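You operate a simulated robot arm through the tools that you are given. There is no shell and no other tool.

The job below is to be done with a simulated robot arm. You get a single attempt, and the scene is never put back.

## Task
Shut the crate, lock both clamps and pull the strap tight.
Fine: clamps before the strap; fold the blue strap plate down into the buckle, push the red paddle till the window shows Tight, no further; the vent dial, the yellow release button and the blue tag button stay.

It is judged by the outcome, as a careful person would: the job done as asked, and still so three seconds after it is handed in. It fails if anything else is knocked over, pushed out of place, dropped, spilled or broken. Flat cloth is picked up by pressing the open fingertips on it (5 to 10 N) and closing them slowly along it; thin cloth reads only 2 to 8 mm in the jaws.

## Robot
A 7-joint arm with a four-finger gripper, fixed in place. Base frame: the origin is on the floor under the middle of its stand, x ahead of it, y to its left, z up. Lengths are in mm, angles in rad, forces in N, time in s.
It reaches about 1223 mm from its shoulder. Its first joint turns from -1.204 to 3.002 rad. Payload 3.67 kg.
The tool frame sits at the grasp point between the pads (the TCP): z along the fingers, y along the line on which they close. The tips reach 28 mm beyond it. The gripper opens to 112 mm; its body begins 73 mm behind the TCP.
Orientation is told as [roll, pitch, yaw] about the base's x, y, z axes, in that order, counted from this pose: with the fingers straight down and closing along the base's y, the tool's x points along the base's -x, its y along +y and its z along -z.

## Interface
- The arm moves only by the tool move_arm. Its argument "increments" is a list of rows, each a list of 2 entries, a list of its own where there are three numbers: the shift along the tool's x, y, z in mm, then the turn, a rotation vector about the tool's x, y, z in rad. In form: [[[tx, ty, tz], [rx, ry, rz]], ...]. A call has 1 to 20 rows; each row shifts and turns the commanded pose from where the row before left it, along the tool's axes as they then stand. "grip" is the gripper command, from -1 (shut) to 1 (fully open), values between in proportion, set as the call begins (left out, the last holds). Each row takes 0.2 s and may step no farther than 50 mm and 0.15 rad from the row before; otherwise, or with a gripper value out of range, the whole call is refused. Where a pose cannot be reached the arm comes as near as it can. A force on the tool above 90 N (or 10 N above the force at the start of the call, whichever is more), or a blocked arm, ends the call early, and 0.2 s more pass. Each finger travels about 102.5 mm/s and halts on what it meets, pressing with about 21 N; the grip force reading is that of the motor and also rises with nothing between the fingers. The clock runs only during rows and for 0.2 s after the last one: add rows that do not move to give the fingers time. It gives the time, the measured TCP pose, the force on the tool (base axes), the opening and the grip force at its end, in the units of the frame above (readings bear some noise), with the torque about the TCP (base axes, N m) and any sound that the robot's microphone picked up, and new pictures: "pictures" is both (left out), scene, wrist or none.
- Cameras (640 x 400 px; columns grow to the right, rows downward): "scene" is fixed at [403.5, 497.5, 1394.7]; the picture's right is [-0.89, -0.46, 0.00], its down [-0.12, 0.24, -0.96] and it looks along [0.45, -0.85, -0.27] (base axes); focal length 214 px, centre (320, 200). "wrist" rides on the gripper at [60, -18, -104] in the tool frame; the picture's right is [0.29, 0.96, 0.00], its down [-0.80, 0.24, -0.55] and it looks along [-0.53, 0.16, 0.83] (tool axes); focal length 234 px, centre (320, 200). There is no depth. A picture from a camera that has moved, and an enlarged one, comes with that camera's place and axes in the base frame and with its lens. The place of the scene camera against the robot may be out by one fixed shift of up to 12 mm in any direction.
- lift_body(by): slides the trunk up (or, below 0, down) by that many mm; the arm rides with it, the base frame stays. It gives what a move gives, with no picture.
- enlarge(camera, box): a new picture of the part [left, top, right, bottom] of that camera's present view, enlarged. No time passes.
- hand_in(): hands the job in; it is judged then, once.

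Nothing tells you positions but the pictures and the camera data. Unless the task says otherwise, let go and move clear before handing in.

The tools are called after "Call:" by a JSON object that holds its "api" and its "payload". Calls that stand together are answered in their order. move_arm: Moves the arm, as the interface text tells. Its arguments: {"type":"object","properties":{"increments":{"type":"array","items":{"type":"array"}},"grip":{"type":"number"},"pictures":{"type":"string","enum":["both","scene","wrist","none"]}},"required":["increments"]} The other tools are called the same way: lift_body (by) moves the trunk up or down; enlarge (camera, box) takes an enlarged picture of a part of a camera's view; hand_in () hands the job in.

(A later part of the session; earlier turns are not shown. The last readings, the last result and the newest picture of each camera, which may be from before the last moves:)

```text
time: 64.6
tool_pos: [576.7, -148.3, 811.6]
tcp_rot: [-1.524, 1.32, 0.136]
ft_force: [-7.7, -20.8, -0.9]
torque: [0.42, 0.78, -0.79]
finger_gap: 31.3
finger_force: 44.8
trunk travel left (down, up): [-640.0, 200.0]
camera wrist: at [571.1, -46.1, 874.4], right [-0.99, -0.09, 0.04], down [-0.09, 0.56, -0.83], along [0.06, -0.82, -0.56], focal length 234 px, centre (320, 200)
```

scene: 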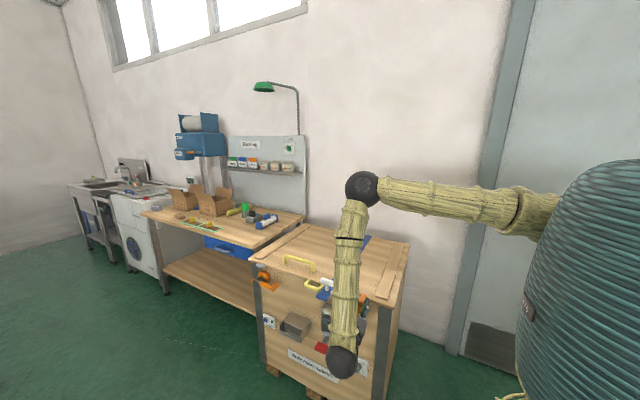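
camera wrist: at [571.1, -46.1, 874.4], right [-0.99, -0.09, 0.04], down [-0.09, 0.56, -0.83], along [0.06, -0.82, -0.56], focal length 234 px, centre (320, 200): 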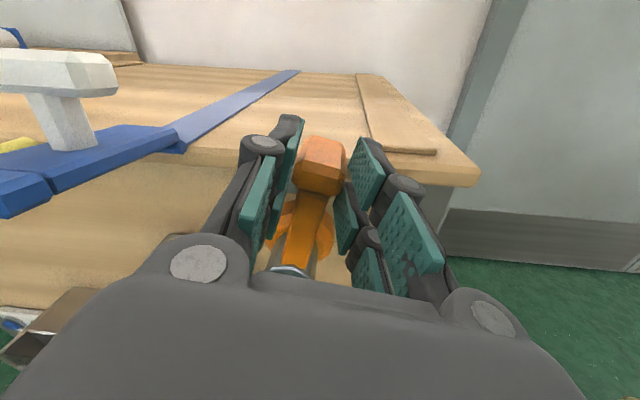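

Call:
{"api": "move_arm", "payload": {"increments": [[[-1, -9.7, 1.5], [0, 0, -0.1]], [[-1, -9.7, 1.5], [0, 0, -0.1]], [[0, 0, 0], [0, 0, 0]]], "pictures": "wrist"}}

```text
time: 65.4
tool_pos: [589.0, -146.2, 813.0]
tcp_rot: [-1.388, 1.51, 0.278]
ft_force: [14.6, 12.6, 6.6]
torque: [0.3, -1.25, -0.31]
finger_gap: 31.1
finger_force: 44.8
out of reach, approached as far as the arm can: row 2
trunk travel left (down, up): [-640.0, 200.0]
camera wrist: at [594.7, -44.3, 874.0], right [-0.97, -0.1, 0.23], down [-0.24, 0.54, -0.8], along [-0.05, -0.83, -0.55], focal length 234 px, centre (320, 200)
```

wrist: 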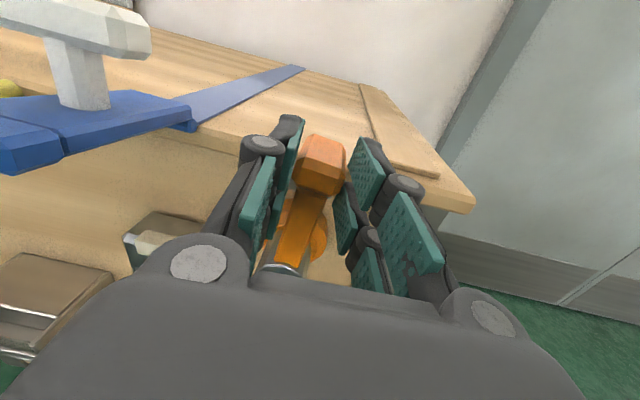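

The lever is nearly upright and the wrist's roll limit is reached. I'll keep pushing in +x without rolling and feel for an end stop.

Call:
{"api": "move_arm", "payload": {"increments": [[[0, -6, 0], [0, 0, 0]], [[0, -6, 0], [0, 0, 0]], [[0, 0, 0], [0, 0, 0]]]}}

Call:
{"api": "enlarge", "payload": {"camera": "scene", "box": [320, 250, 420, 350]}}

```text
time: 66.2
tool_pos: [588.1, -147.5, 811.5]
tcp_rot: [-1.402, 1.51, 0.264]
ft_force: [9.2, 22.8, 9.3]
torque: [0.76, -0.92, -0.3]
finger_gap: 31.2
finger_force: 45.0
out of reach, approached as far as the arm can: row 1, 2
trunk travel left (down, up): [-640.0, 200.0]
camera wrist: at [593.8, -44.4, 873.6], right [-0.97, -0.09, 0.23], down [-0.25, 0.54, -0.8], along [-0.05, -0.84, -0.55], focal length 234 px, centre (320, 200)
```

scene: 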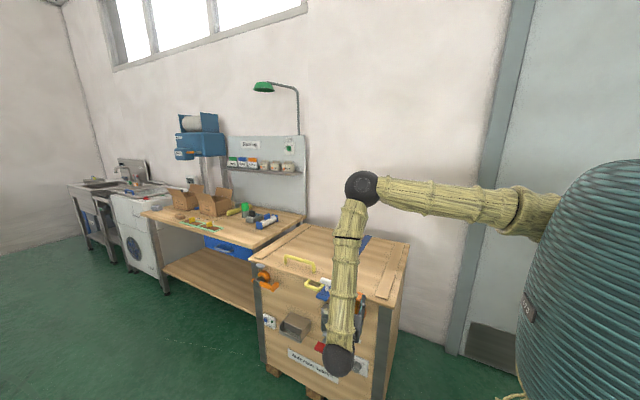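
wrist: 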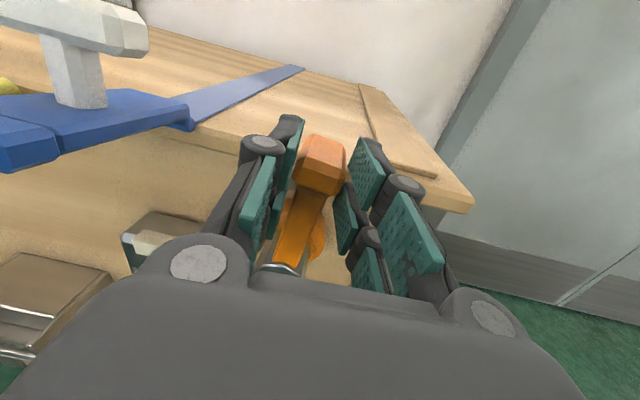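

```text
4.00 times, centred on (370, 300) of scene
camera zoom: at [403.5, 497.5, 1394.7], right [-0.89, -0.46, 0.0], down [-0.12, 0.24, -0.96], along [0.45, -0.85, -0.27], focal length 858 px, centre (120, -200)
```

zoom: 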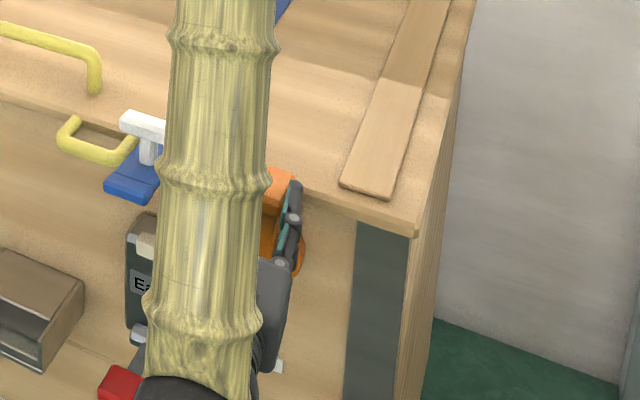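

The wrist is at its limit here, so I'll let go, back off and check the lever's state.

Call:
{"api": "move_arm", "payload": {"increments": [[[0, 0, 0], [0, 0, 0]], [[0, 0, 0], [0, 0, 0]]], "grip": -0.15, "pictures": "none"}}

Call:
{"api": "move_arm", "payload": {"increments": [[[0, 0, -30], [0, 0, 0.1]], [[0, 0, -35], [0, 0, 0.15]], [[0, 0, -35], [0, 0, 0.15]], [[0, 0, 0], [0, 0, 0.15]], [[0, 0, 0], [0, 0, 0.15]], [[0, 0, 0], [0, 0, 0]]]}}

```text
time: 66.8
tool_pos: [587.3, -150.3, 811.4]
tcp_rot: [-1.377, 1.511, 0.289]
ft_force: [-0.7, 0.3, 0.5]
torque: [0.05, -0.03, 0.0]
finger_gap: 47.6
finger_force: 0.0
trunk travel left (down, up): [-640.0, 200.0]
```

```text
time: 68.2
tool_pos: [578.8, -49.2, 812.4]
tcp_rot: [-1.555, 0.818, 0.107]
ft_force: [0.4, 0.3, 0.1]
torque: [0.02, -0.01, 0.02]
finger_gap: 47.3
finger_force: 0.0
trunk travel left (down, up): [-640.0, 200.0]
camera wrist: at [542.8, 49.4, 869.6], right [-0.89, -0.08, -0.45], down [0.32, 0.59, -0.74], along [0.32, -0.8, -0.51], focal length 234 px, centre (320, 200)
```

scene: 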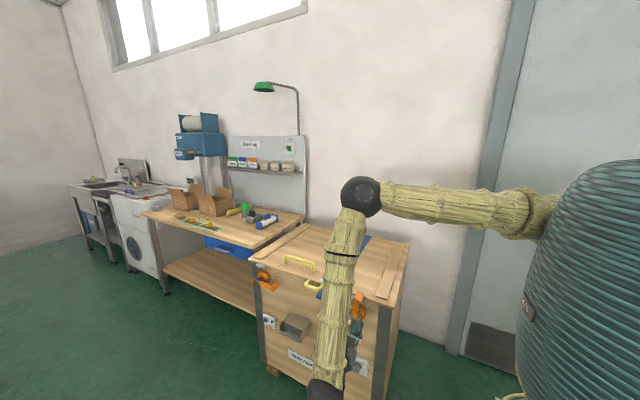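
wrist: 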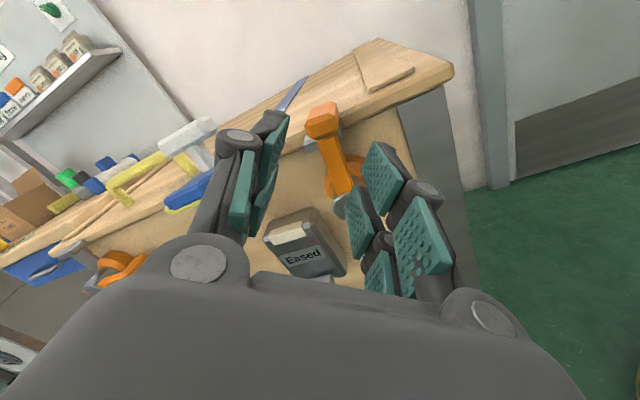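

Call:
{"api": "enlarge", "payload": {"camera": "wrist", "box": [240, 60, 440, 240]}}

Call:
{"api": "enlarge", "payload": {"camera": "scene", "box": [320, 270, 400, 350]}}

```text
2.22 times, centred on (340, 150) of wrist
camera zoom: at [542.8, 49.4, 869.6], right [-0.89, -0.08, -0.45], down [0.32, 0.59, -0.74], along [0.32, -0.8, -0.51], focal length 520 px, centre (276, 311)
```

zoom: 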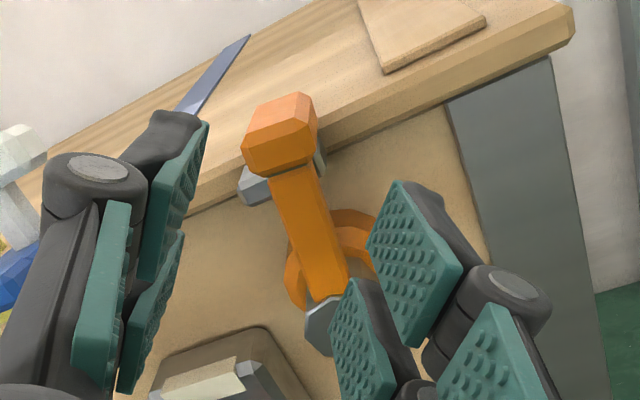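

```text
5.00 times, centred on (360, 310) of scene
camera zoom: at [403.5, 497.5, 1394.7], right [-0.89, -0.46, 0.0], down [-0.12, 0.24, -0.96], along [0.45, -0.85, -0.27], focal length 1072 px, centre (120, -350)
```

zoom: 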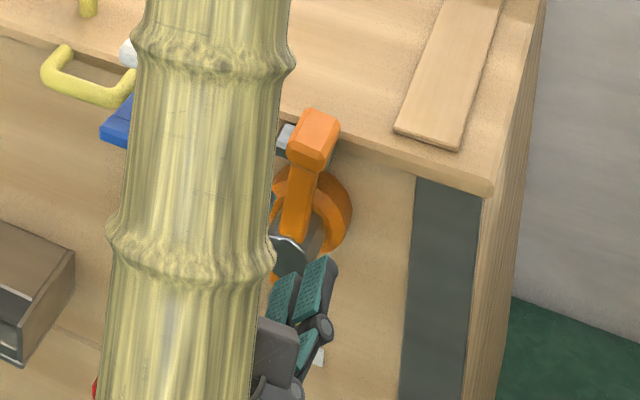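

The lever stands nearly upright. I'll close the fingers and push the knob from its -x side toward +x to make sure it reaches its end stop.

Call:
{"api": "move_arm", "payload": {"increments": [[[0, 0, 0], [0, 0, 0.14]], [[0, 0, 0], [0, 0, 0.14]], [[0, 0, 0], [0, 0, 0.14]], [[0, 0, 0], [0, 0, 0.14]], [[0, 0, 0], [0, 0, 0.14]], [[0, 0, 0], [0, 0, 0.12]], [[25, 0, 0], [0, 0, 0]], [[30, 0, 0], [0, 0, 0]], [[0, 0, 0], [0, 0, 0]]], "grip": -1, "pictures": "wrist"}}

```text
time: 70.2
tool_pos: [523.4, -54.7, 814.0]
tcp_rot: [-1.56, -0.004, 0.093]
ft_force: [0.1, -0.5, -0.3]
torque: [-0.04, 0.03, -0.02]
finger_gap: 0.0
finger_force: 21.2
trunk travel left (down, up): [-640.0, 200.0]
camera wrist: at [455.7, 42.3, 831.5], right [-0.28, -0.02, -0.96], down [0.74, 0.63, -0.23], along [0.61, -0.78, -0.17], focal length 234 px, centre (320, 200)
```

wrist: 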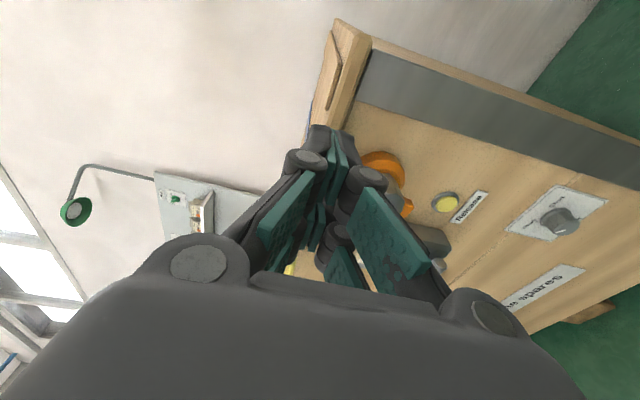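

Call:
{"api": "move_arm", "payload": {"increments": [[[3, 0, 30], [0, 0, 0]], [[3, 0, 30], [0, 0, 0]], [[3, 0, 32], [0, 0, 0]], [[0, 0, 0], [0, 0, 0]]], "pictures": "none"}}

Call:
{"api": "move_arm", "payload": {"increments": [[[-5, 0, 0], [0, 0, 0]], [[-5, 0, 0], [0, 0, 0]], [[-5, 0, 0], [0, 0, 0]], [[0, 0, 0], [0, 0, 0]]]}}

```text
time: 71.2
tool_pos: [524.3, -146.2, 813.5]
tcp_rot: [-1.56, -0.003, 0.095]
ft_force: [0.3, 0.3, 0.4]
torque: [-0.03, 0.0, -0.02]
finger_gap: 0.1
finger_force: 21.4
trunk travel left (down, up): [-640.0, 200.0]
```

```text
time: 72.2
tool_pos: [538.7, -146.6, 811.7]
tcp_rot: [-1.56, -0.002, 0.094]
ft_force: [-0.6, -0.8, 0.2]
torque: [-0.03, 0.02, -0.01]
finger_gap: 0.0
finger_force: 20.8
trunk travel left (down, up): [-640.0, 200.0]
camera wrist: at [470.7, -49.3, 830.3], right [-0.29, -0.02, -0.96], down [0.74, 0.63, -0.23], along [0.61, -0.78, -0.17], focal length 234 px, centre (320, 200)
```

scene: 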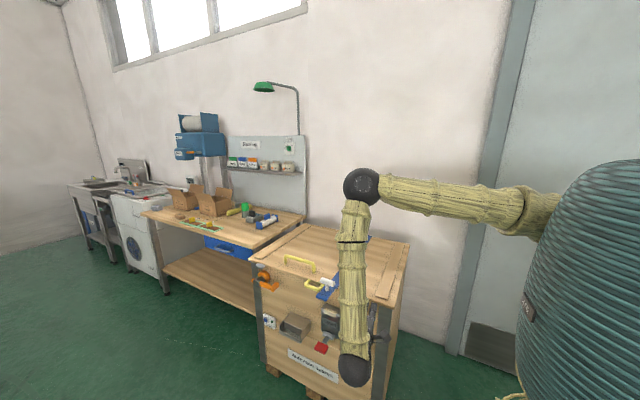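
wrist: 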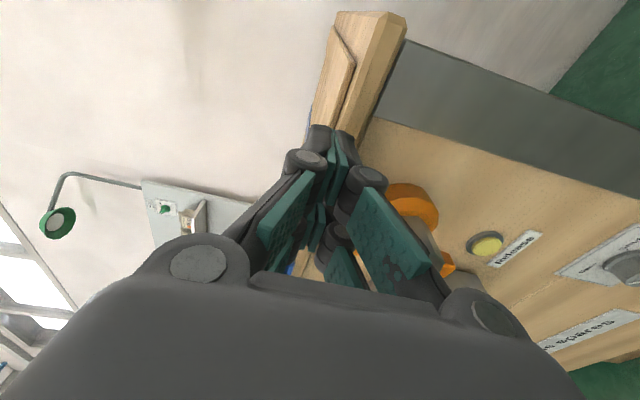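

Call:
{"api": "move_arm", "payload": {"increments": [[[-5, 0, 0], [0, 0, 0]], [[-5, 0, 0], [0, 0, 0]], [[0, 0, 0], [0, 0, 0]]], "pictures": "none"}}

Call:
{"api": "move_arm", "payload": {"increments": [[[-5, 0, 0], [0, 0, 0]], [[-5, 0, 0], [0, 0, 0]], [[0, 0, 0], [0, 0, 0]]], "pictures": "none"}}

Call:
{"api": "move_arm", "payload": {"increments": [[[-5, 0, 0], [0, 0, 0]], [[-5, 0, 0], [0, 0, 0]], [[0, 0, 0], [0, 0, 0]]], "pictures": "none"}}

```text
time: 73.0
tool_pos: [548.5, -144.7, 811.5]
tcp_rot: [-1.559, -0.003, 0.094]
ft_force: [-0.3, 0.2, -0.2]
torque: [0.03, -0.01, -0.01]
finger_gap: 0.0
finger_force: 21.0
trunk travel left (down, up): [-640.0, 200.0]
```

```text
time: 73.8
tool_pos: [558.3, -144.9, 810.9]
tcp_rot: [-1.559, -0.001, 0.094]
ft_force: [-5.6, 0.9, -1.2]
torque: [-0.03, 0.03, -0.14]
finger_gap: 5.8
finger_force: 35.1
trunk travel left (down, up): [-640.0, 200.0]
```

```text
time: 74.6
tool_pos: [561.7, -144.1, 812.4]
tcp_rot: [-1.558, 0.001, 0.087]
ft_force: [-80.5, -10.8, -12.6]
torque: [-0.09, 0.76, -2.04]
finger_gap: 6.1
finger_force: 36.0
trunk travel left (down, up): [-640.0, 200.0]
```

The knob hit a hard end stop (80 N with no further travel), so the right clamp is fully over. I'll back away, lower the trunk, and look at the right clamp before going to the left one.

Call:
{"api": "move_arm", "payload": {"increments": [[[15, 0, 0], [0, 0, 0]], [[0, 0, -35], [0, 0, 0]], [[0, 0, -35], [0, 0, 0]], [[0, 0, -35], [0, 0, 0]], [[0, 0, 0], [0, 0, 0]]], "grip": -0.2}}

Call:
{"api": "lift_body", "payload": {"by": -150}}

Call:
{"api": "enlarge", "payload": {"camera": "scene", "box": [320, 270, 400, 350]}}

```text
time: 75.8
tool_pos: [545.3, -39.8, 812.9]
tcp_rot: [-1.558, -0.002, 0.095]
ft_force: [0.6, -0.5, 0.1]
torque: [-0.02, 0.0, 0.01]
finger_gap: 44.9
finger_force: 0.0
trunk travel left (down, up): [-640.0, 200.0]
camera wrist: at [477.1, 56.5, 832.0], right [-0.29, -0.02, -0.96], down [0.74, 0.63, -0.23], along [0.61, -0.78, -0.17], focal length 234 px, centre (320, 200)
```

scene: 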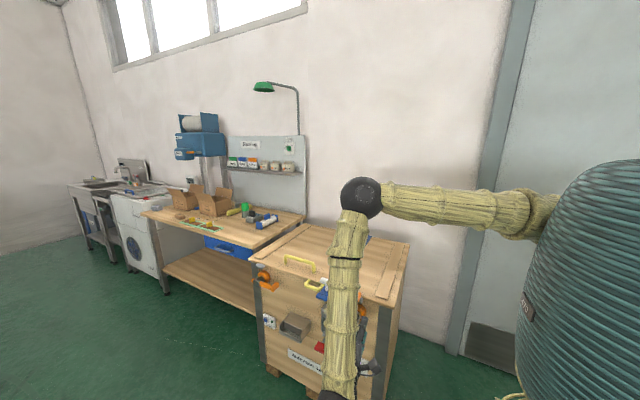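
wrist: 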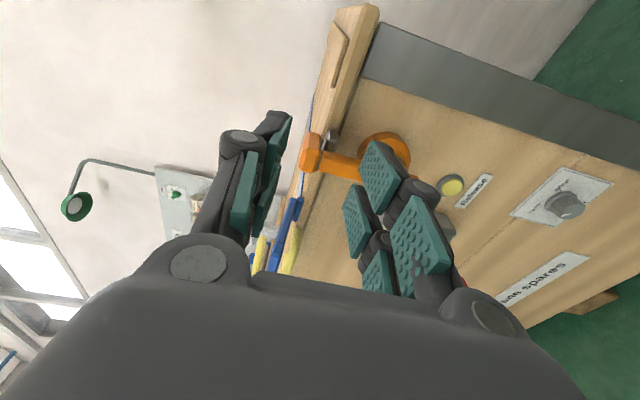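

```text
time: 77.6
tool_pos: [545.2, -39.4, 664.3]
tcp_rot: [-1.561, -0.002, 0.095]
ft_force: [0.5, -0.4, 0.8]
torque: [0.01, -0.01, -0.02]
finger_gap: 44.7
finger_force: 0.1
trunk travel left (down, up): [-490.0, 350.0]
```

```text
5.00 times, centred on (360, 310) of scene
camera zoom: at [403.5, 497.5, 1394.7], right [-0.89, -0.46, 0.0], down [-0.12, 0.24, -0.96], along [0.45, -0.85, -0.27], focal length 1072 px, centre (120, -350)
```

zoom: 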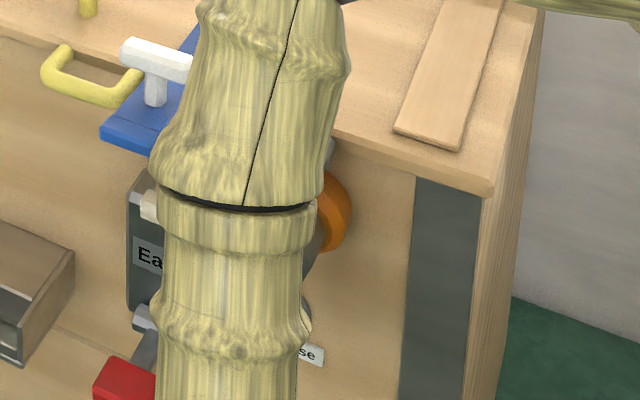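

The right lever is upright. Now I'll swing over toward the left clamp, yawing the hand so the arm can reach it.

Call:
{"api": "move_arm", "payload": {"increments": [[[-43, -6, -8], [0, 0, 0]], [[-43, -6, -8], [0, 0, 0]], [[-43, -6, -8], [0, 0, 0]], [[-43, -6, -6], [0, 0, 0]], [[-43, -6, -6], [0, -0.1, 0]], [[-43, -6, -6], [0, -0.1, 0]], [[0, 0, 0], [0, -0.15, 0]], [[0, 0, 0], [0, -0.15, 0]], [[0, 0, 0], [0, -0.1, 0]], [[0, 0, 0], [0, 0, 0]]]}}

```text
time: 79.8
tool_pos: [796.0, 29.7, 701.1]
tcp_rot: [-1.565, -0.009, 0.695]
ft_force: [-0.1, -1.6, 0.0]
torque: [0.01, 0.01, 0.01]
finger_gap: 44.9
finger_force: 0.0
trunk travel left (down, up): [-490.0, 350.0]
camera wrist: at [684.9, 70.4, 719.2], right [-0.22, -0.17, -0.96], down [0.26, 0.94, -0.23], along [0.94, -0.3, -0.16], focal length 234 px, centre (320, 200)
```

scene: 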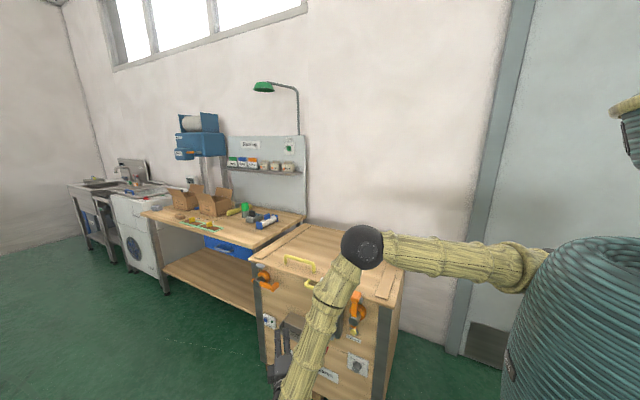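
wrist: 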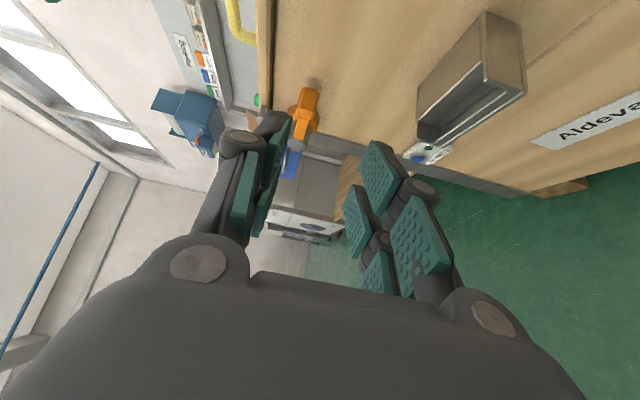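

Call:
{"api": "enlarge", "payload": {"camera": "wrist", "box": [260, 60, 380, 160]}}

Call:
{"api": "enlarge", "payload": {"camera": "scene", "box": [330, 270, 410, 350]}}

```text
4.00 times, centred on (320, 110) of wrist
camera zoom: at [684.9, 70.4, 719.2], right [-0.22, -0.17, -0.96], down [0.26, 0.94, -0.23], along [0.94, -0.3, -0.16], focal length 937 px, centre (320, 560)
```

zoom: 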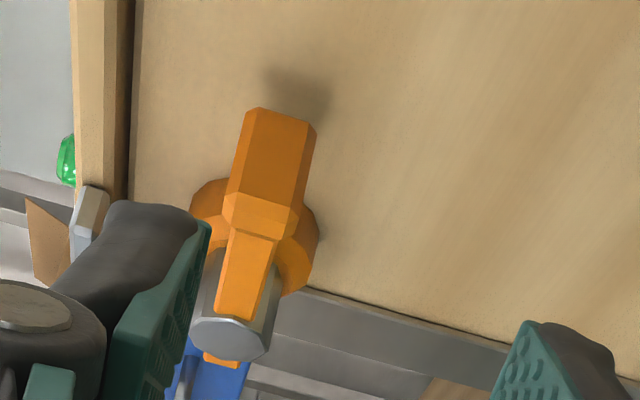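

```text
5.00 times, centred on (370, 310) of scene
camera zoom: at [403.5, 497.5, 1394.7], right [-0.89, -0.46, 0.0], down [-0.12, 0.24, -0.96], along [0.45, -0.85, -0.27], focal length 1072 px, centre (70, -350)
```

zoom: 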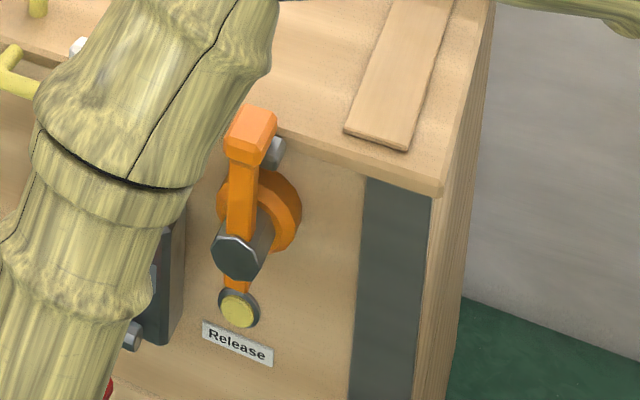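

Left clamp: hub near (1093, -160, 712), knob near (997, -170, 714). I'll close the fingers and bring them under the knob to lift it.

Call:
{"api": "move_arm", "payload": {"increments": [[[-4.4, 6, 42], [0, 0, 0]], [[-4.4, 6, 42], [0, 0, 0]], [[-4.4, 6, 42], [0, 0, 0]], [[-4.4, 6, 42], [0, 0, 0]], [[-4.4, 6, 42], [0, 0, 0]], [[0, 0, 0], [0, 0, 0]]], "grip": -1}}

```text
time: 81.2
tool_pos: [948.6, -118.4, 670.3]
tcp_rot: [-1.564, -0.006, 0.695]
ft_force: [0.1, 0.1, 0.2]
torque: [-0.05, -0.01, 0.03]
finger_gap: 0.0
finger_force: 21.1
trunk travel left (down, up): [-490.0, 350.0]
camera wrist: at [837.2, -77.0, 687.6], right [-0.22, -0.17, -0.96], down [0.26, 0.94, -0.23], along [0.94, -0.3, -0.16], focal length 234 px, centre (320, 200)
```

scene: 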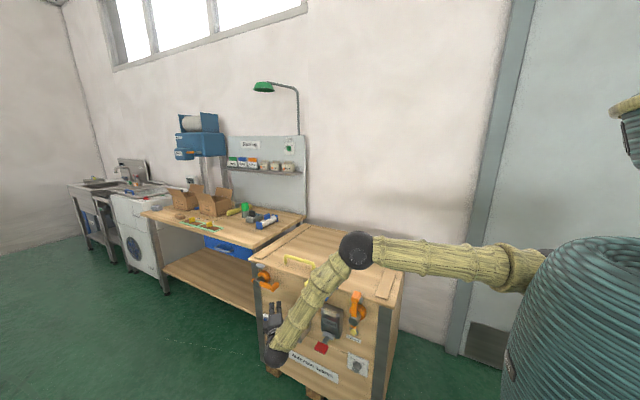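
wrist: 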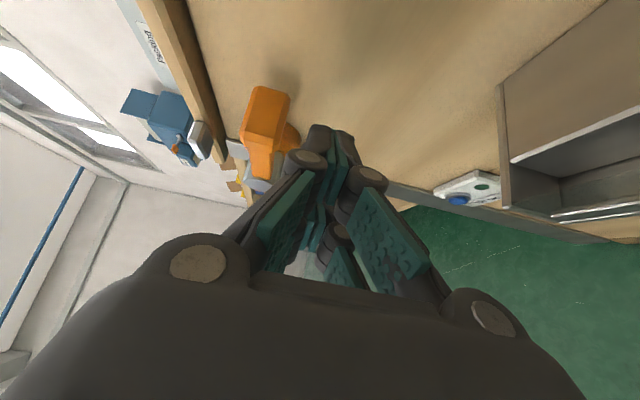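

Call:
{"api": "move_arm", "payload": {"increments": [[[0, 0, 26], [0, 0, 0]], [[0, 0, 26], [0, 0, 0]], [[0, 0, 0], [0, 0, 0]]], "pictures": "wrist"}}

Call:
{"api": "move_arm", "payload": {"increments": [[[0, -5, 0], [0, 0, 0]], [[0, -5, 0], [0, 0, 0]], [[0, 0, 0], [0, 0, 0]]], "pictures": "none"}}

```text
time: 82.0
tool_pos: [980.9, -156.5, 669.3]
tcp_rot: [-1.563, -0.007, 0.694]
ft_force: [-0.1, 0.5, 0.2]
torque: [-0.01, -0.02, 0.01]
finger_gap: 0.1
finger_force: 21.0
trunk travel left (down, up): [-490.0, 350.0]
camera wrist: at [870.0, -117.0, 687.3], right [-0.22, -0.17, -0.96], down [0.26, 0.94, -0.23], along [0.94, -0.3, -0.16], focal length 234 px, centre (320, 200)
```

wrist: 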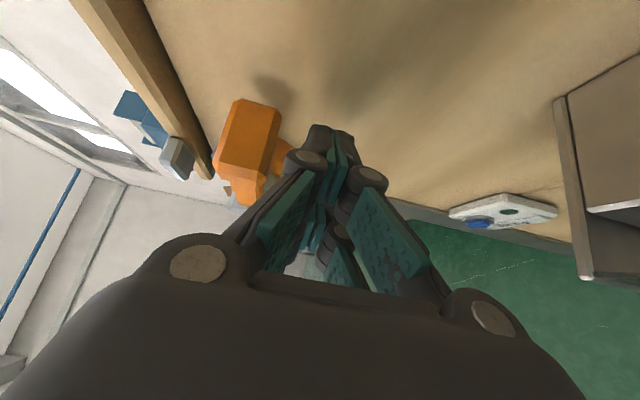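

```text
time: 82.8
tool_pos: [980.5, -156.8, 678.8]
tcp_rot: [-1.564, -0.009, 0.695]
ft_force: [-0.4, 0.0, 0.8]
torque: [-0.01, -0.03, 0.02]
finger_gap: 0.0
finger_force: 20.5
trunk travel left (down, up): [-490.0, 350.0]
```

Call:
{"api": "move_arm", "payload": {"increments": [[[0, -10, 0], [0, 0, 0]], [[0, -10, 0], [0, 0, 0]], [[-1.5, -12, 1.3], [0, 0, 0]], [[-3, -12, 2.6], [0, 0, 0]], [[0, 0, 0], [0, 0, 0]]]}}

```text
time: 84.0
tool_pos: [987.1, -158.8, 722.1]
tcp_rot: [-1.562, -0.011, 0.695]
ft_force: [-0.6, 0.4, 0.3]
torque: [0.02, 0.01, 0.01]
finger_gap: 0.0
finger_force: 21.2
trunk travel left (down, up): [-490.0, 350.0]
camera wrist: at [875.4, -117.2, 740.5], right [-0.22, -0.17, -0.96], down [0.26, 0.94, -0.23], along [0.94, -0.3, -0.16], focal length 234 px, centre (320, 200)
```

scene: 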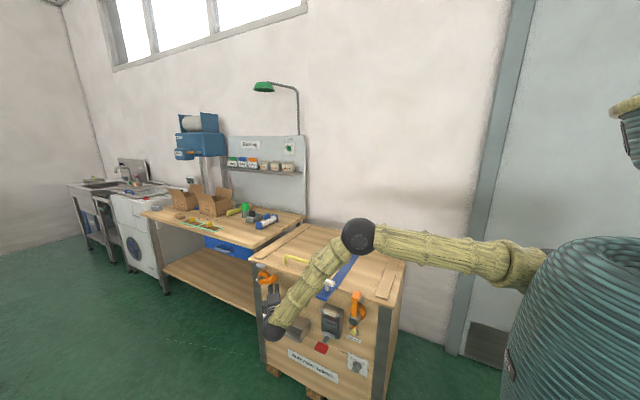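
wrist: 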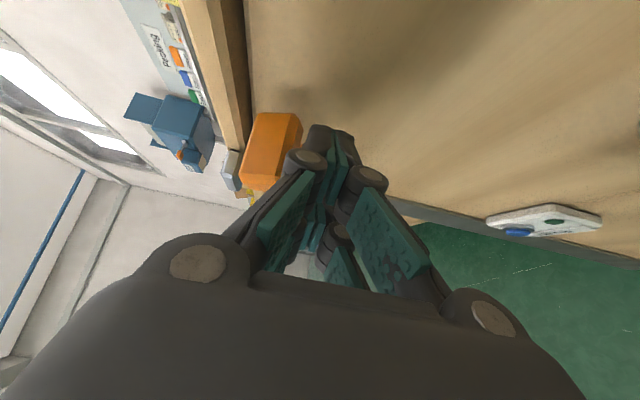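

Call:
{"api": "enlarge", "payload": {"camera": "scene", "box": [240, 250, 320, 330]}}

Call:
{"api": "enlarge", "payload": {"camera": "wrist", "box": [210, 80, 370, 220]}}

```text
5.00 times, centred on (280, 290) of scene
camera zoom: at [403.5, 497.5, 1394.7], right [-0.89, -0.46, 0.0], down [-0.12, 0.24, -0.96], along [0.45, -0.85, -0.27], focal length 1072 px, centre (520, -250)
```

zoom: 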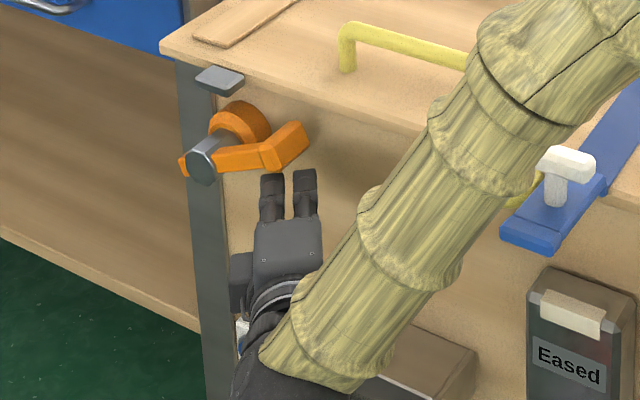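

```text
2.86 times, centred on (290, 150) of wrist
camera zoom: at [875.4, -117.2, 740.5], right [-0.22, -0.17, -0.96], down [0.26, 0.94, -0.23], along [0.94, -0.3, -0.16], focal length 669 px, centre (406, 343)
```

zoom: 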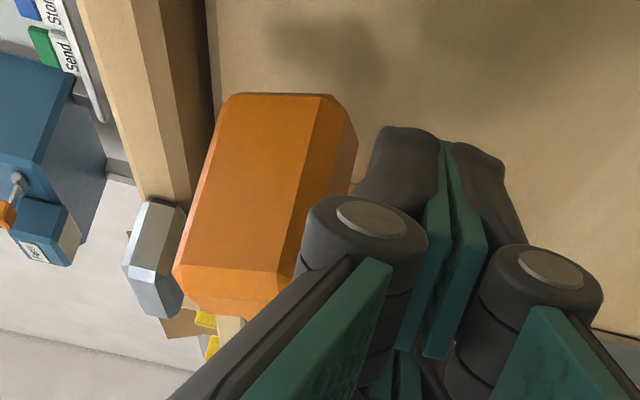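

The left lever is rising well. I'll continue up and toward +x along its arc.

Call:
{"api": "move_arm", "payload": {"increments": [[[-4.2, -12, 3.5], [0, 0, 0]], [[-5, -11, 4.2], [0, 0, 0]], [[-5.8, -10, 4.8], [0, 0, 0]], [[-6.5, -9, 5.4], [0, 0, 0]], [[0, 0, 0], [0, 0, 0]]]}}

Call:
{"api": "enlarge", "payload": {"camera": "scene", "box": [240, 250, 320, 330]}}

```text
time: 85.2
tool_pos: [1015.5, -157.5, 764.3]
tcp_rot: [-1.562, -0.009, 0.692]
ft_force: [0.8, 0.7, -1.1]
torque: [0.01, 0.04, 0.0]
finger_gap: 0.0
finger_force: 21.6
trunk travel left (down, up): [-490.0, 350.0]
camera wrist: at [903.7, -117.6, 782.5], right [-0.22, -0.17, -0.96], down [0.26, 0.94, -0.23], along [0.94, -0.3, -0.16], focal length 234 px, centre (320, 200)
```

scene: 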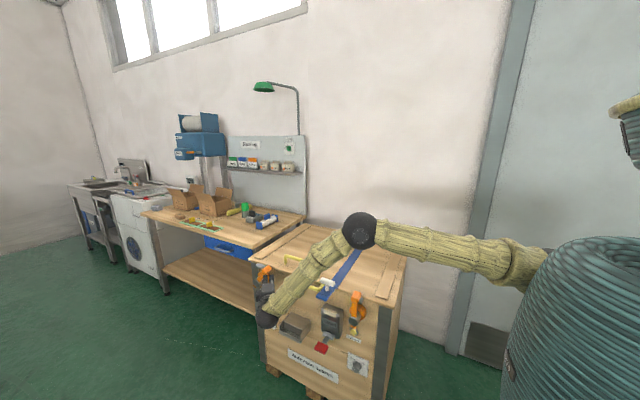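
wrist: 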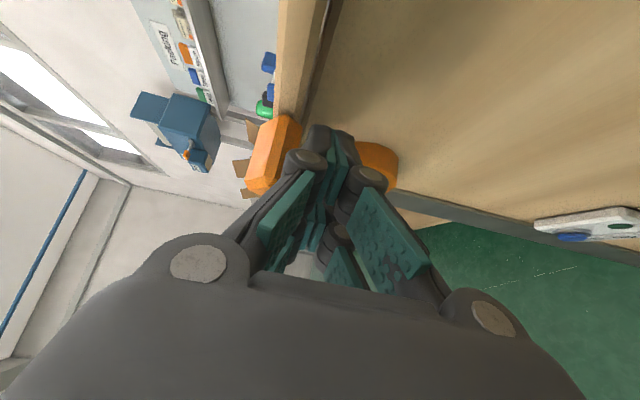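

```text
5.00 times, centred on (280, 290) of scene
camera zoom: at [403.5, 497.5, 1394.7], right [-0.89, -0.46, 0.0], down [-0.12, 0.24, -0.96], along [0.45, -0.85, -0.27], focal length 1072 px, centre (520, -250)
```

zoom: 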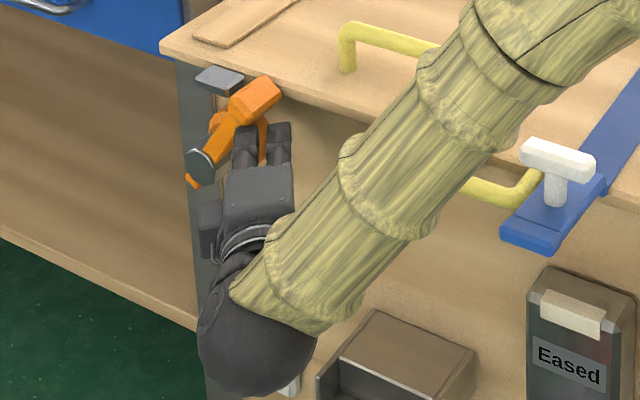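

Call:
{"api": "move_arm", "payload": {"increments": [[[-7.7, -4, 6.4], [0, 0, 0]], [[-7.7, -4, 6.4], [0, 0, 0]], [[-7.7, -2, 6.4], [0, 0, 0]], [[0, 0, 0], [0, 0, 0]]]}}

Call:
{"api": "enlarge", "payload": {"camera": "scene", "box": [240, 250, 320, 330]}}

```text
time: 86.2
tool_pos: [1045.1, -158.5, 775.0]
tcp_rot: [-1.564, -0.008, 0.696]
ft_force: [-0.5, 2.3, -0.1]
torque: [-0.01, -0.03, 0.06]
finger_gap: 0.4
finger_force: 20.9
trunk travel left (down, up): [-490.0, 350.0]
camera wrist: at [933.0, -117.7, 793.1], right [-0.22, -0.17, -0.96], down [0.26, 0.94, -0.23], along [0.94, -0.3, -0.16], focal length 234 px, centre (320, 200)
```

scene: 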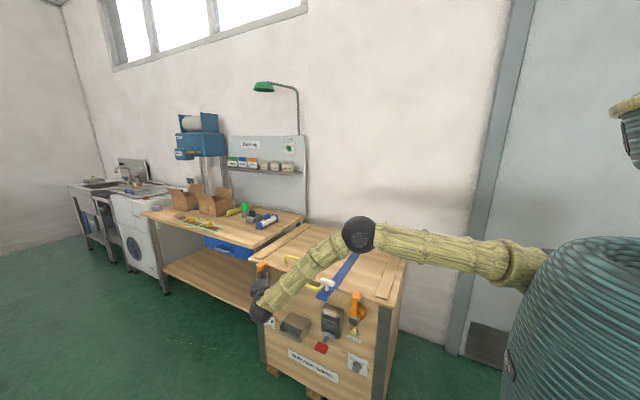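
wrist: 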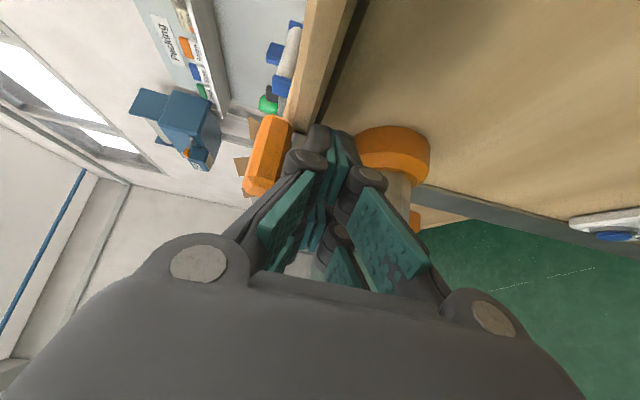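

```text
5.00 times, centred on (280, 290) of scene
camera zoom: at [403.5, 497.5, 1394.7], right [-0.89, -0.46, 0.0], down [-0.12, 0.24, -0.96], along [0.45, -0.85, -0.27], focal length 1072 px, centre (520, -250)
```

zoom: 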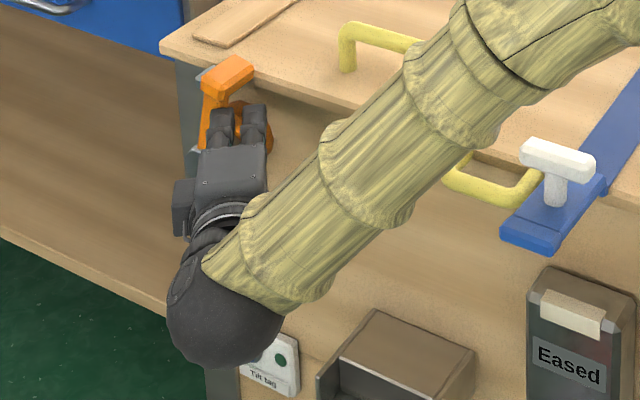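

Call:
{"api": "move_arm", "payload": {"increments": [[[-5.4, -1, 4.5], [0, 0, 0]], [[-3.8, 0, 3.2], [0, 0, 0]], [[0, 0, 0], [0, 0, 0]]], "pictures": "none"}}

Call:
{"api": "move_arm", "payload": {"increments": [[[-3.8, 0, 3.2], [0, 0, 0]], [[-3.8, 0, 3.2], [0, 0, 0]], [[0, 0, 0], [0, 0, 0]]], "pictures": "none"}}

```text
time: 87.0
tool_pos: [1056.2, -159.5, 774.3]
tcp_rot: [-1.565, -0.007, 0.695]
ft_force: [0.4, 1.1, -0.2]
torque: [0.0, -0.02, 0.0]
finger_gap: 0.0
finger_force: 20.4
trunk travel left (down, up): [-490.0, 350.0]
```

```text
time: 87.8
tool_pos: [1064.2, -156.2, 776.7]
tcp_rot: [-1.559, -0.008, 0.697]
ft_force: [-27.3, 14.7, -4.2]
torque: [0.02, 0.15, 0.24]
finger_gap: 6.0
finger_force: 35.9
trunk travel left (down, up): [-490.0, 350.0]
```

Call:
{"api": "move_arm", "payload": {"increments": [[[-3.8, 0, 3.2], [0, 0, 0]], [[0, 0, 0], [0, 0, 0]]], "pictures": "none"}}

Call:
{"api": "enlarge", "payload": {"camera": "scene", "box": [240, 250, 320, 330]}}

Call:
{"api": "enlarge", "payload": {"camera": "wrist", "box": [200, 60, 440, 260]}}

```text
time: 88.4
tool_pos: [1068.2, -153.4, 776.1]
tcp_rot: [-1.562, -0.006, 0.696]
ft_force: [-68.2, 38.2, -7.3]
torque: [-0.13, 0.5, 0.43]
finger_gap: 5.8
finger_force: 35.4
trunk travel left (down, up): [-490.0, 350.0]
```

```text
5.00 times, centred on (280, 290) of scene
camera zoom: at [403.5, 497.5, 1394.7], right [-0.89, -0.46, 0.0], down [-0.12, 0.24, -0.96], along [0.45, -0.85, -0.27], focal length 1072 px, centre (520, -250)
```

zoom: 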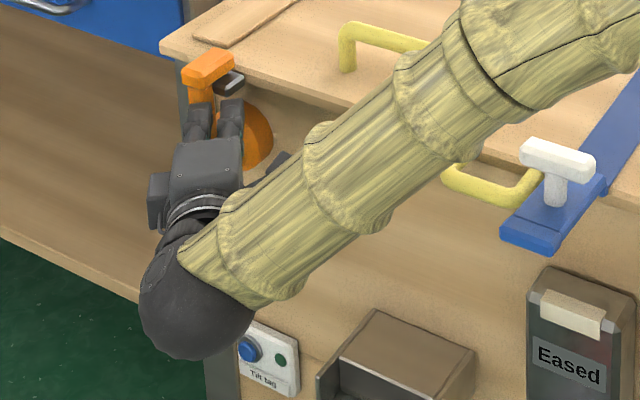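

```text
2.00 times, centred on (320, 160) of wrist
camera zoom: at [956.7, -113.4, 794.6], right [-0.22, -0.17, -0.96], down [0.26, 0.94, -0.23], along [0.94, -0.3, -0.16], focal length 468 px, centre (320, 280)
```

zoom: 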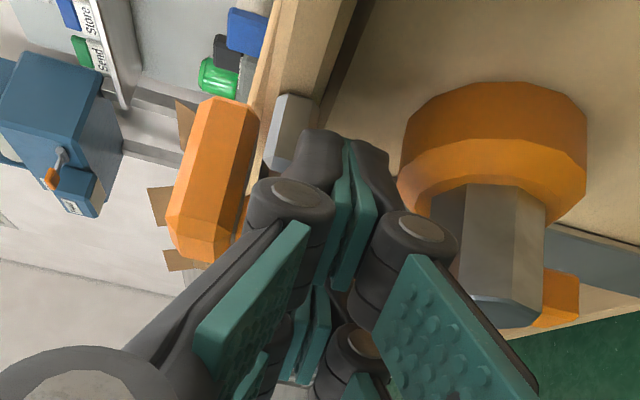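

Hard stop reached on the left clamp too (68 N, no travel). I'll back off and move to view the strap plate and buckle.

Call:
{"api": "move_arm", "payload": {"increments": [[[11.5, 0, -9.6], [0, 0, 0]], [[0, 0, -40], [0, 0, 0]], [[0, 0, -40], [0, 0, 0]], [[0, 0, -40], [0, 0, 0]], [[40, -5, -10], [0, 0.1, 0]], [[40, -5, -10], [0, 0.1, 0]], [[40, -5, -10], [0, 0.1, 0]], [[40, -5, -10], [0, 0.1, 0]], [[40, -5, -10], [0, 0.1, 0]], [[40, -5, 0], [0, 0.1, 0]], [[0, 0, 0], [0, 0, 0]]]}}

```text
time: 90.6
tool_pos: [759.3, -122.9, 812.8]
tcp_rot: [-1.556, -0.028, 0.12]
ft_force: [46.7, -3.7, -2.5]
torque: [0.33, 0.46, -0.77]
finger_gap: 0.1
finger_force: 35.9
trunk travel left (down, up): [-490.0, 350.0]
stopped in row 11: the force on the tool passed its limit at 119 N (the readings are from after the stop); the commanded pose is now the measured one
camera wrist: at [688.5, -29.1, 829.8], right [-0.26, -0.02, -0.97], down [0.73, 0.65, -0.21], along [0.63, -0.76, -0.16], focal length 234 px, centre (320, 200)
```

scene: 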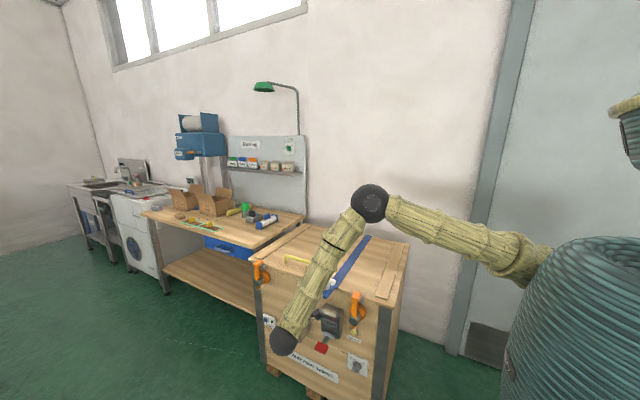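
wrist: 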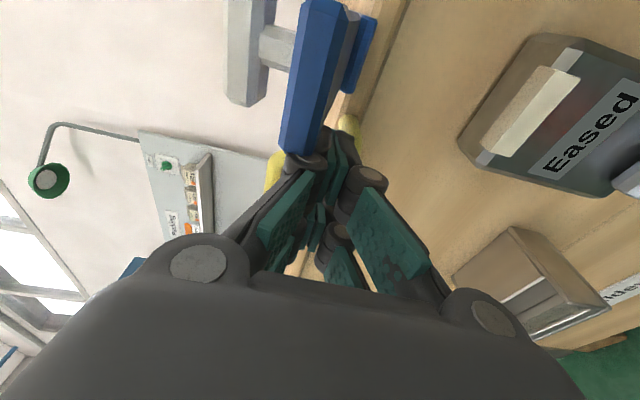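

My retreat drifted toward -y and the fingers bumped the strap plate's side. I'll ease straight off in +x, then back out along +y.

Call:
{"api": "move_arm", "payload": {"increments": [[[-8, 0, 0], [0, 0, 0]], [[-8, 0, 0], [0, 0, 0]], [[0, 0, -30], [0, 0, 0]], [[0, 0, -40], [0, 0, 0]], [[0, 0, -40], [0, 0, 0]], [[0, 0, 0], [0, 0, 0]]]}}

Call:
{"api": "enlarge", "payload": {"camera": "wrist", "box": [200, 0, 440, 200]}}

Call:
{"api": "enlarge", "payload": {"camera": "scene", "box": [280, 240, 380, 340]}}

```text
time: 92.0
tool_pos: [759.8, -12.7, 812.6]
tcp_rot: [-1.556, -0.021, 0.116]
ft_force: [-0.1, -0.2, -0.1]
torque: [0.02, -0.02, -0.01]
finger_gap: 0.1
finger_force: 36.1
trunk travel left (down, up): [-490.0, 350.0]
camera wrist: at [688.3, 82.2, 830.3], right [-0.27, -0.02, -0.96], down [0.73, 0.65, -0.22], along [0.63, -0.76, -0.16], focal length 234 px, centre (320, 200)
```

scene: 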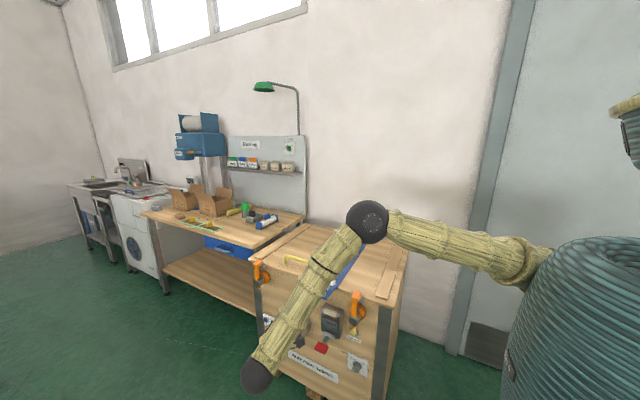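
wrist: 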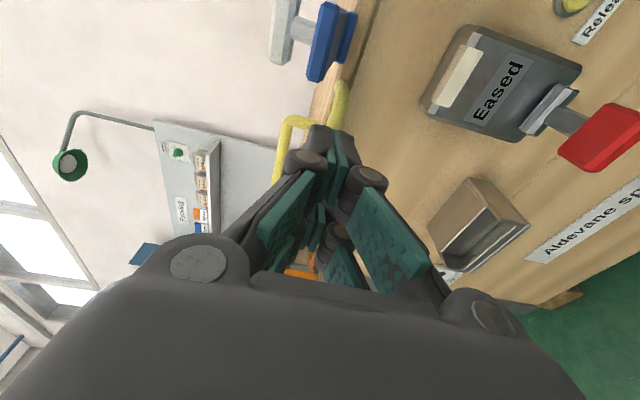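

```text
2.00 times, centred on (320, 100) of wrist
camera zoom: at [688.3, 82.2, 830.3], right [-0.27, -0.02, -0.96], down [0.73, 0.65, -0.22], along [0.63, -0.76, -0.16], focal length 468 px, centre (320, 400)
```

zoom: 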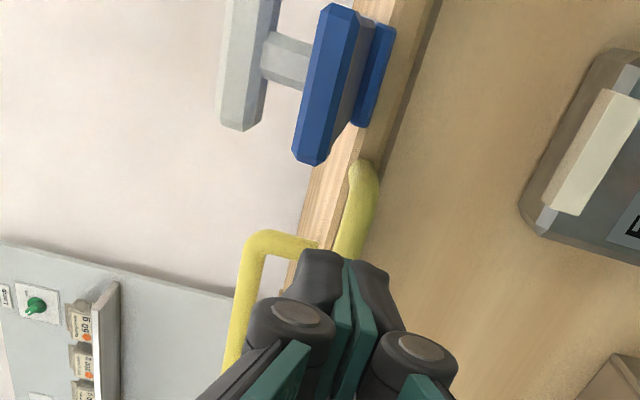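

```text
4.00 times, centred on (330, 290) of scene
camera zoom: at [403.5, 497.5, 1394.7], right [-0.89, -0.46, 0.0], down [-0.12, 0.24, -0.96], along [0.45, -0.85, -0.27], focal length 858 px, centre (280, -160)
```

zoom: 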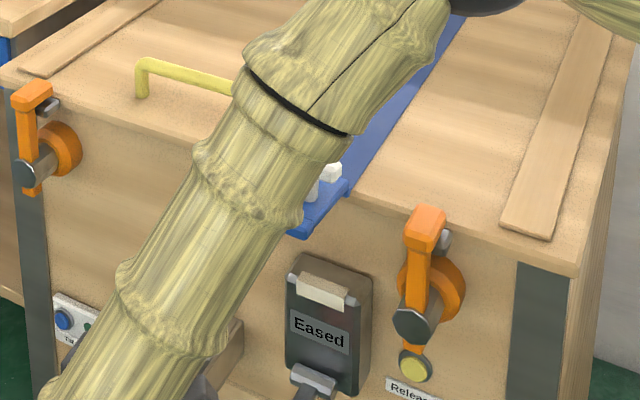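

Both clamp levers stand upright. The strap plate has a white T-grip on top (centre about x 703, y -147, z 860), and pressing that along its arc should fold the plate down. I'll raise the fist above it, tilted 45°.

Call:
{"api": "move_arm", "payload": {"increments": [[[16, -37, 9.4], [0, 0, 0]], [[16, -37, 9.4], [0, 0, 0]], [[16, -37, 9.4], [0, 0, 0]], [[16, -37, 9.4], [0, 0, 0]], [[0, 0, 0], [-0.1275, 0, 0.0149]], [[0, 0, 0], [-0.1275, 0, 0.0149]], [[0, 0, 0], [-0.1275, 0, 0.0149]], [[0, 0, 0], [-0.1275, 0, 0.0149]], [[0, 0, 0], [-0.1275, 0, 0.0149]], [[0, 0, 0], [-0.1275, 0, 0.0149]], [[0, 0, 0], [0, 0, 0]]]}}

```text
time: 94.4
tool_pos: [697.9, -58.5, 958.0]
tcp_rot: [-0.789, -0.103, 0.083]
ft_force: [0.3, 0.8, -0.1]
torque: [0.06, 0.06, 0.01]
finger_gap: 0.0
finger_force: 36.4
trunk travel left (down, up): [-490.0, 350.0]
camera wrist: at [624.9, -4.2, 1038.3], right [-0.27, 0.65, -0.71], down [0.72, 0.62, 0.3], along [0.64, -0.43, -0.64], focal length 234 px, centre (320, 200)
```

scene: 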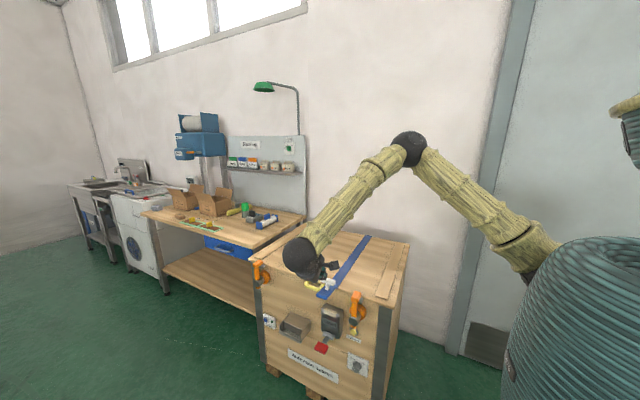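
wrist: 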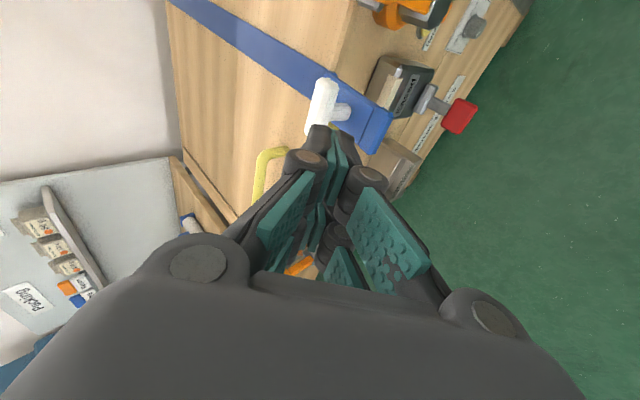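

Call:
{"api": "enlarge", "payload": {"camera": "wrist", "box": [240, 20, 500, 200]}}

Call:
{"api": "enlarge", "payload": {"camera": "scene", "box": [290, 240, 390, 340]}}

```text
2.22 times, centred on (370, 110) of wrist
camera zoom: at [624.9, -4.2, 1038.3], right [-0.27, 0.65, -0.71], down [0.72, 0.62, 0.3], along [0.64, -0.43, -0.64], focal length 520 px, centre (209, 400)
```

zoom: 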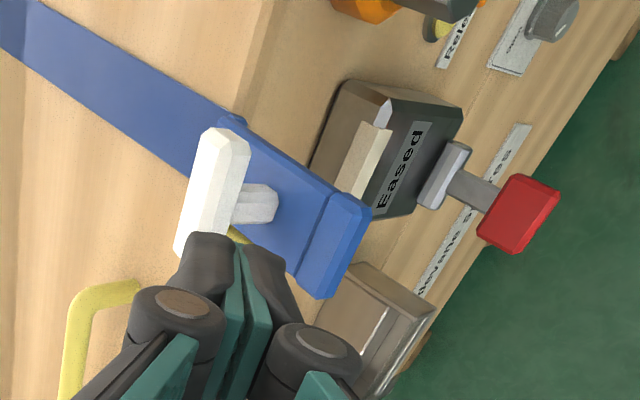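

```text
4.00 times, centred on (340, 290) of scene
camera zoom: at [403.5, 497.5, 1394.7], right [-0.89, -0.46, 0.0], down [-0.12, 0.24, -0.96], along [0.45, -0.85, -0.27], focal length 858 px, centre (240, -160)
```

zoom: 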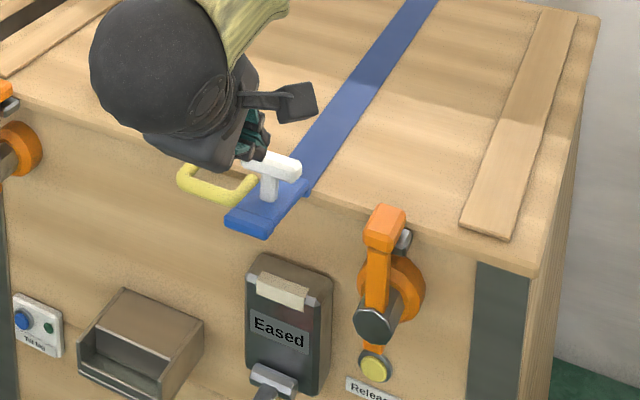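

The T-grip is centred near (709, -158, 866) and the plate ends at y ≈ -109. I'll approach with the fist tip just above the T, then press it along the folding arc.

Call:
{"api": "move_arm", "payload": {"increments": [[[2.3, -2.8, 31], [0, 0, 0]], [[2.3, -2.8, 31], [0, 0, 0]], [[2.3, -2.8, 31], [0, 0, 0]], [[0, 0, 0], [0, 0, 0]]], "pictures": "wrist"}}

Call:
{"api": "move_arm", "payload": {"increments": [[[1, 8.5, 8.4], [0, 0, 0]], [[0.7, 12.3, 6], [0, 0, 0]], [[0, 0, 0], [0, 0, 0]]]}}

```text
time: 95.4
tool_pos: [702.3, -130.2, 899.2]
tcp_rot: [-0.792, -0.104, 0.083]
ft_force: [0.1, 0.4, -0.3]
torque: [-0.04, 0.0, -0.01]
finger_gap: 0.0
finger_force: 36.1
trunk travel left (down, up): [-490.0, 350.0]
camera wrist: at [630.2, -76.3, 977.2], right [-0.27, 0.65, -0.71], down [0.72, 0.63, 0.3], along [0.64, -0.43, -0.64], focal length 234 px, centre (320, 200)
```

wrist: 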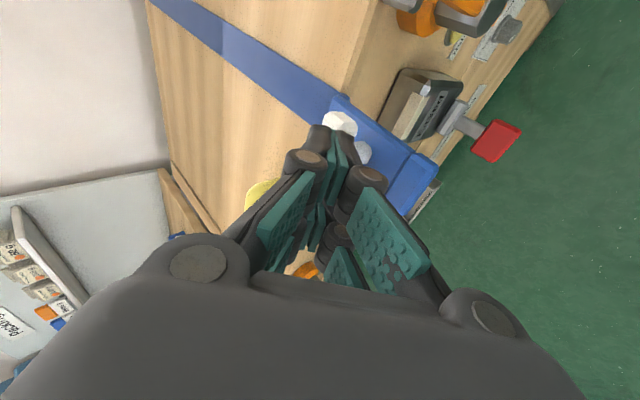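

```text
time: 96.2
tool_pos: [703.1, -121.0, 878.8]
tcp_rot: [-0.791, -0.11, 0.086]
ft_force: [4.5, 56.5, 47.5]
torque: [0.18, 0.87, -0.77]
finger_gap: 5.9
finger_force: 35.9
trunk travel left (down, up): [-490.0, 350.0]
camera wrist: at [629.5, -66.0, 957.4], right [-0.27, 0.65, -0.71], down [0.72, 0.63, 0.31], along [0.64, -0.42, -0.64], focal length 234 px, centre (320, 200)
```

scene: 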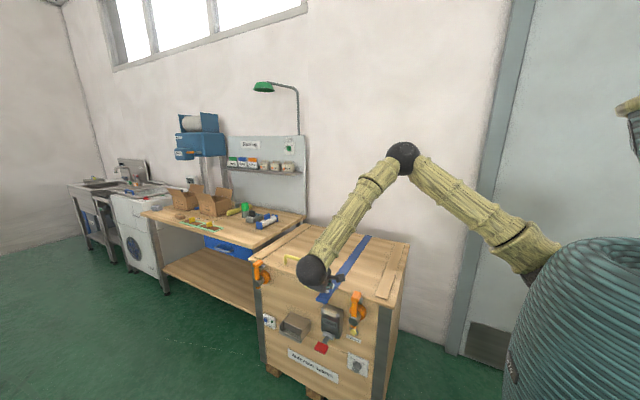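
wrist: 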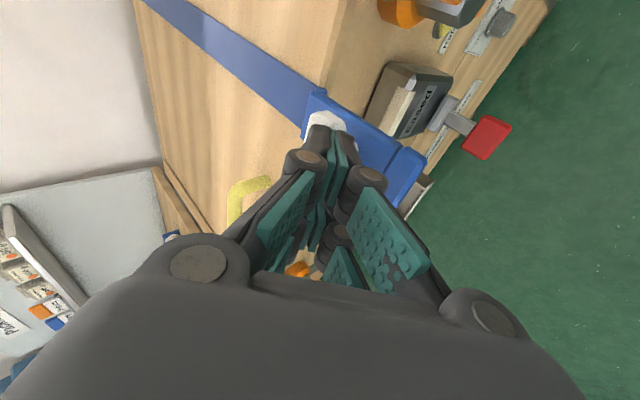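

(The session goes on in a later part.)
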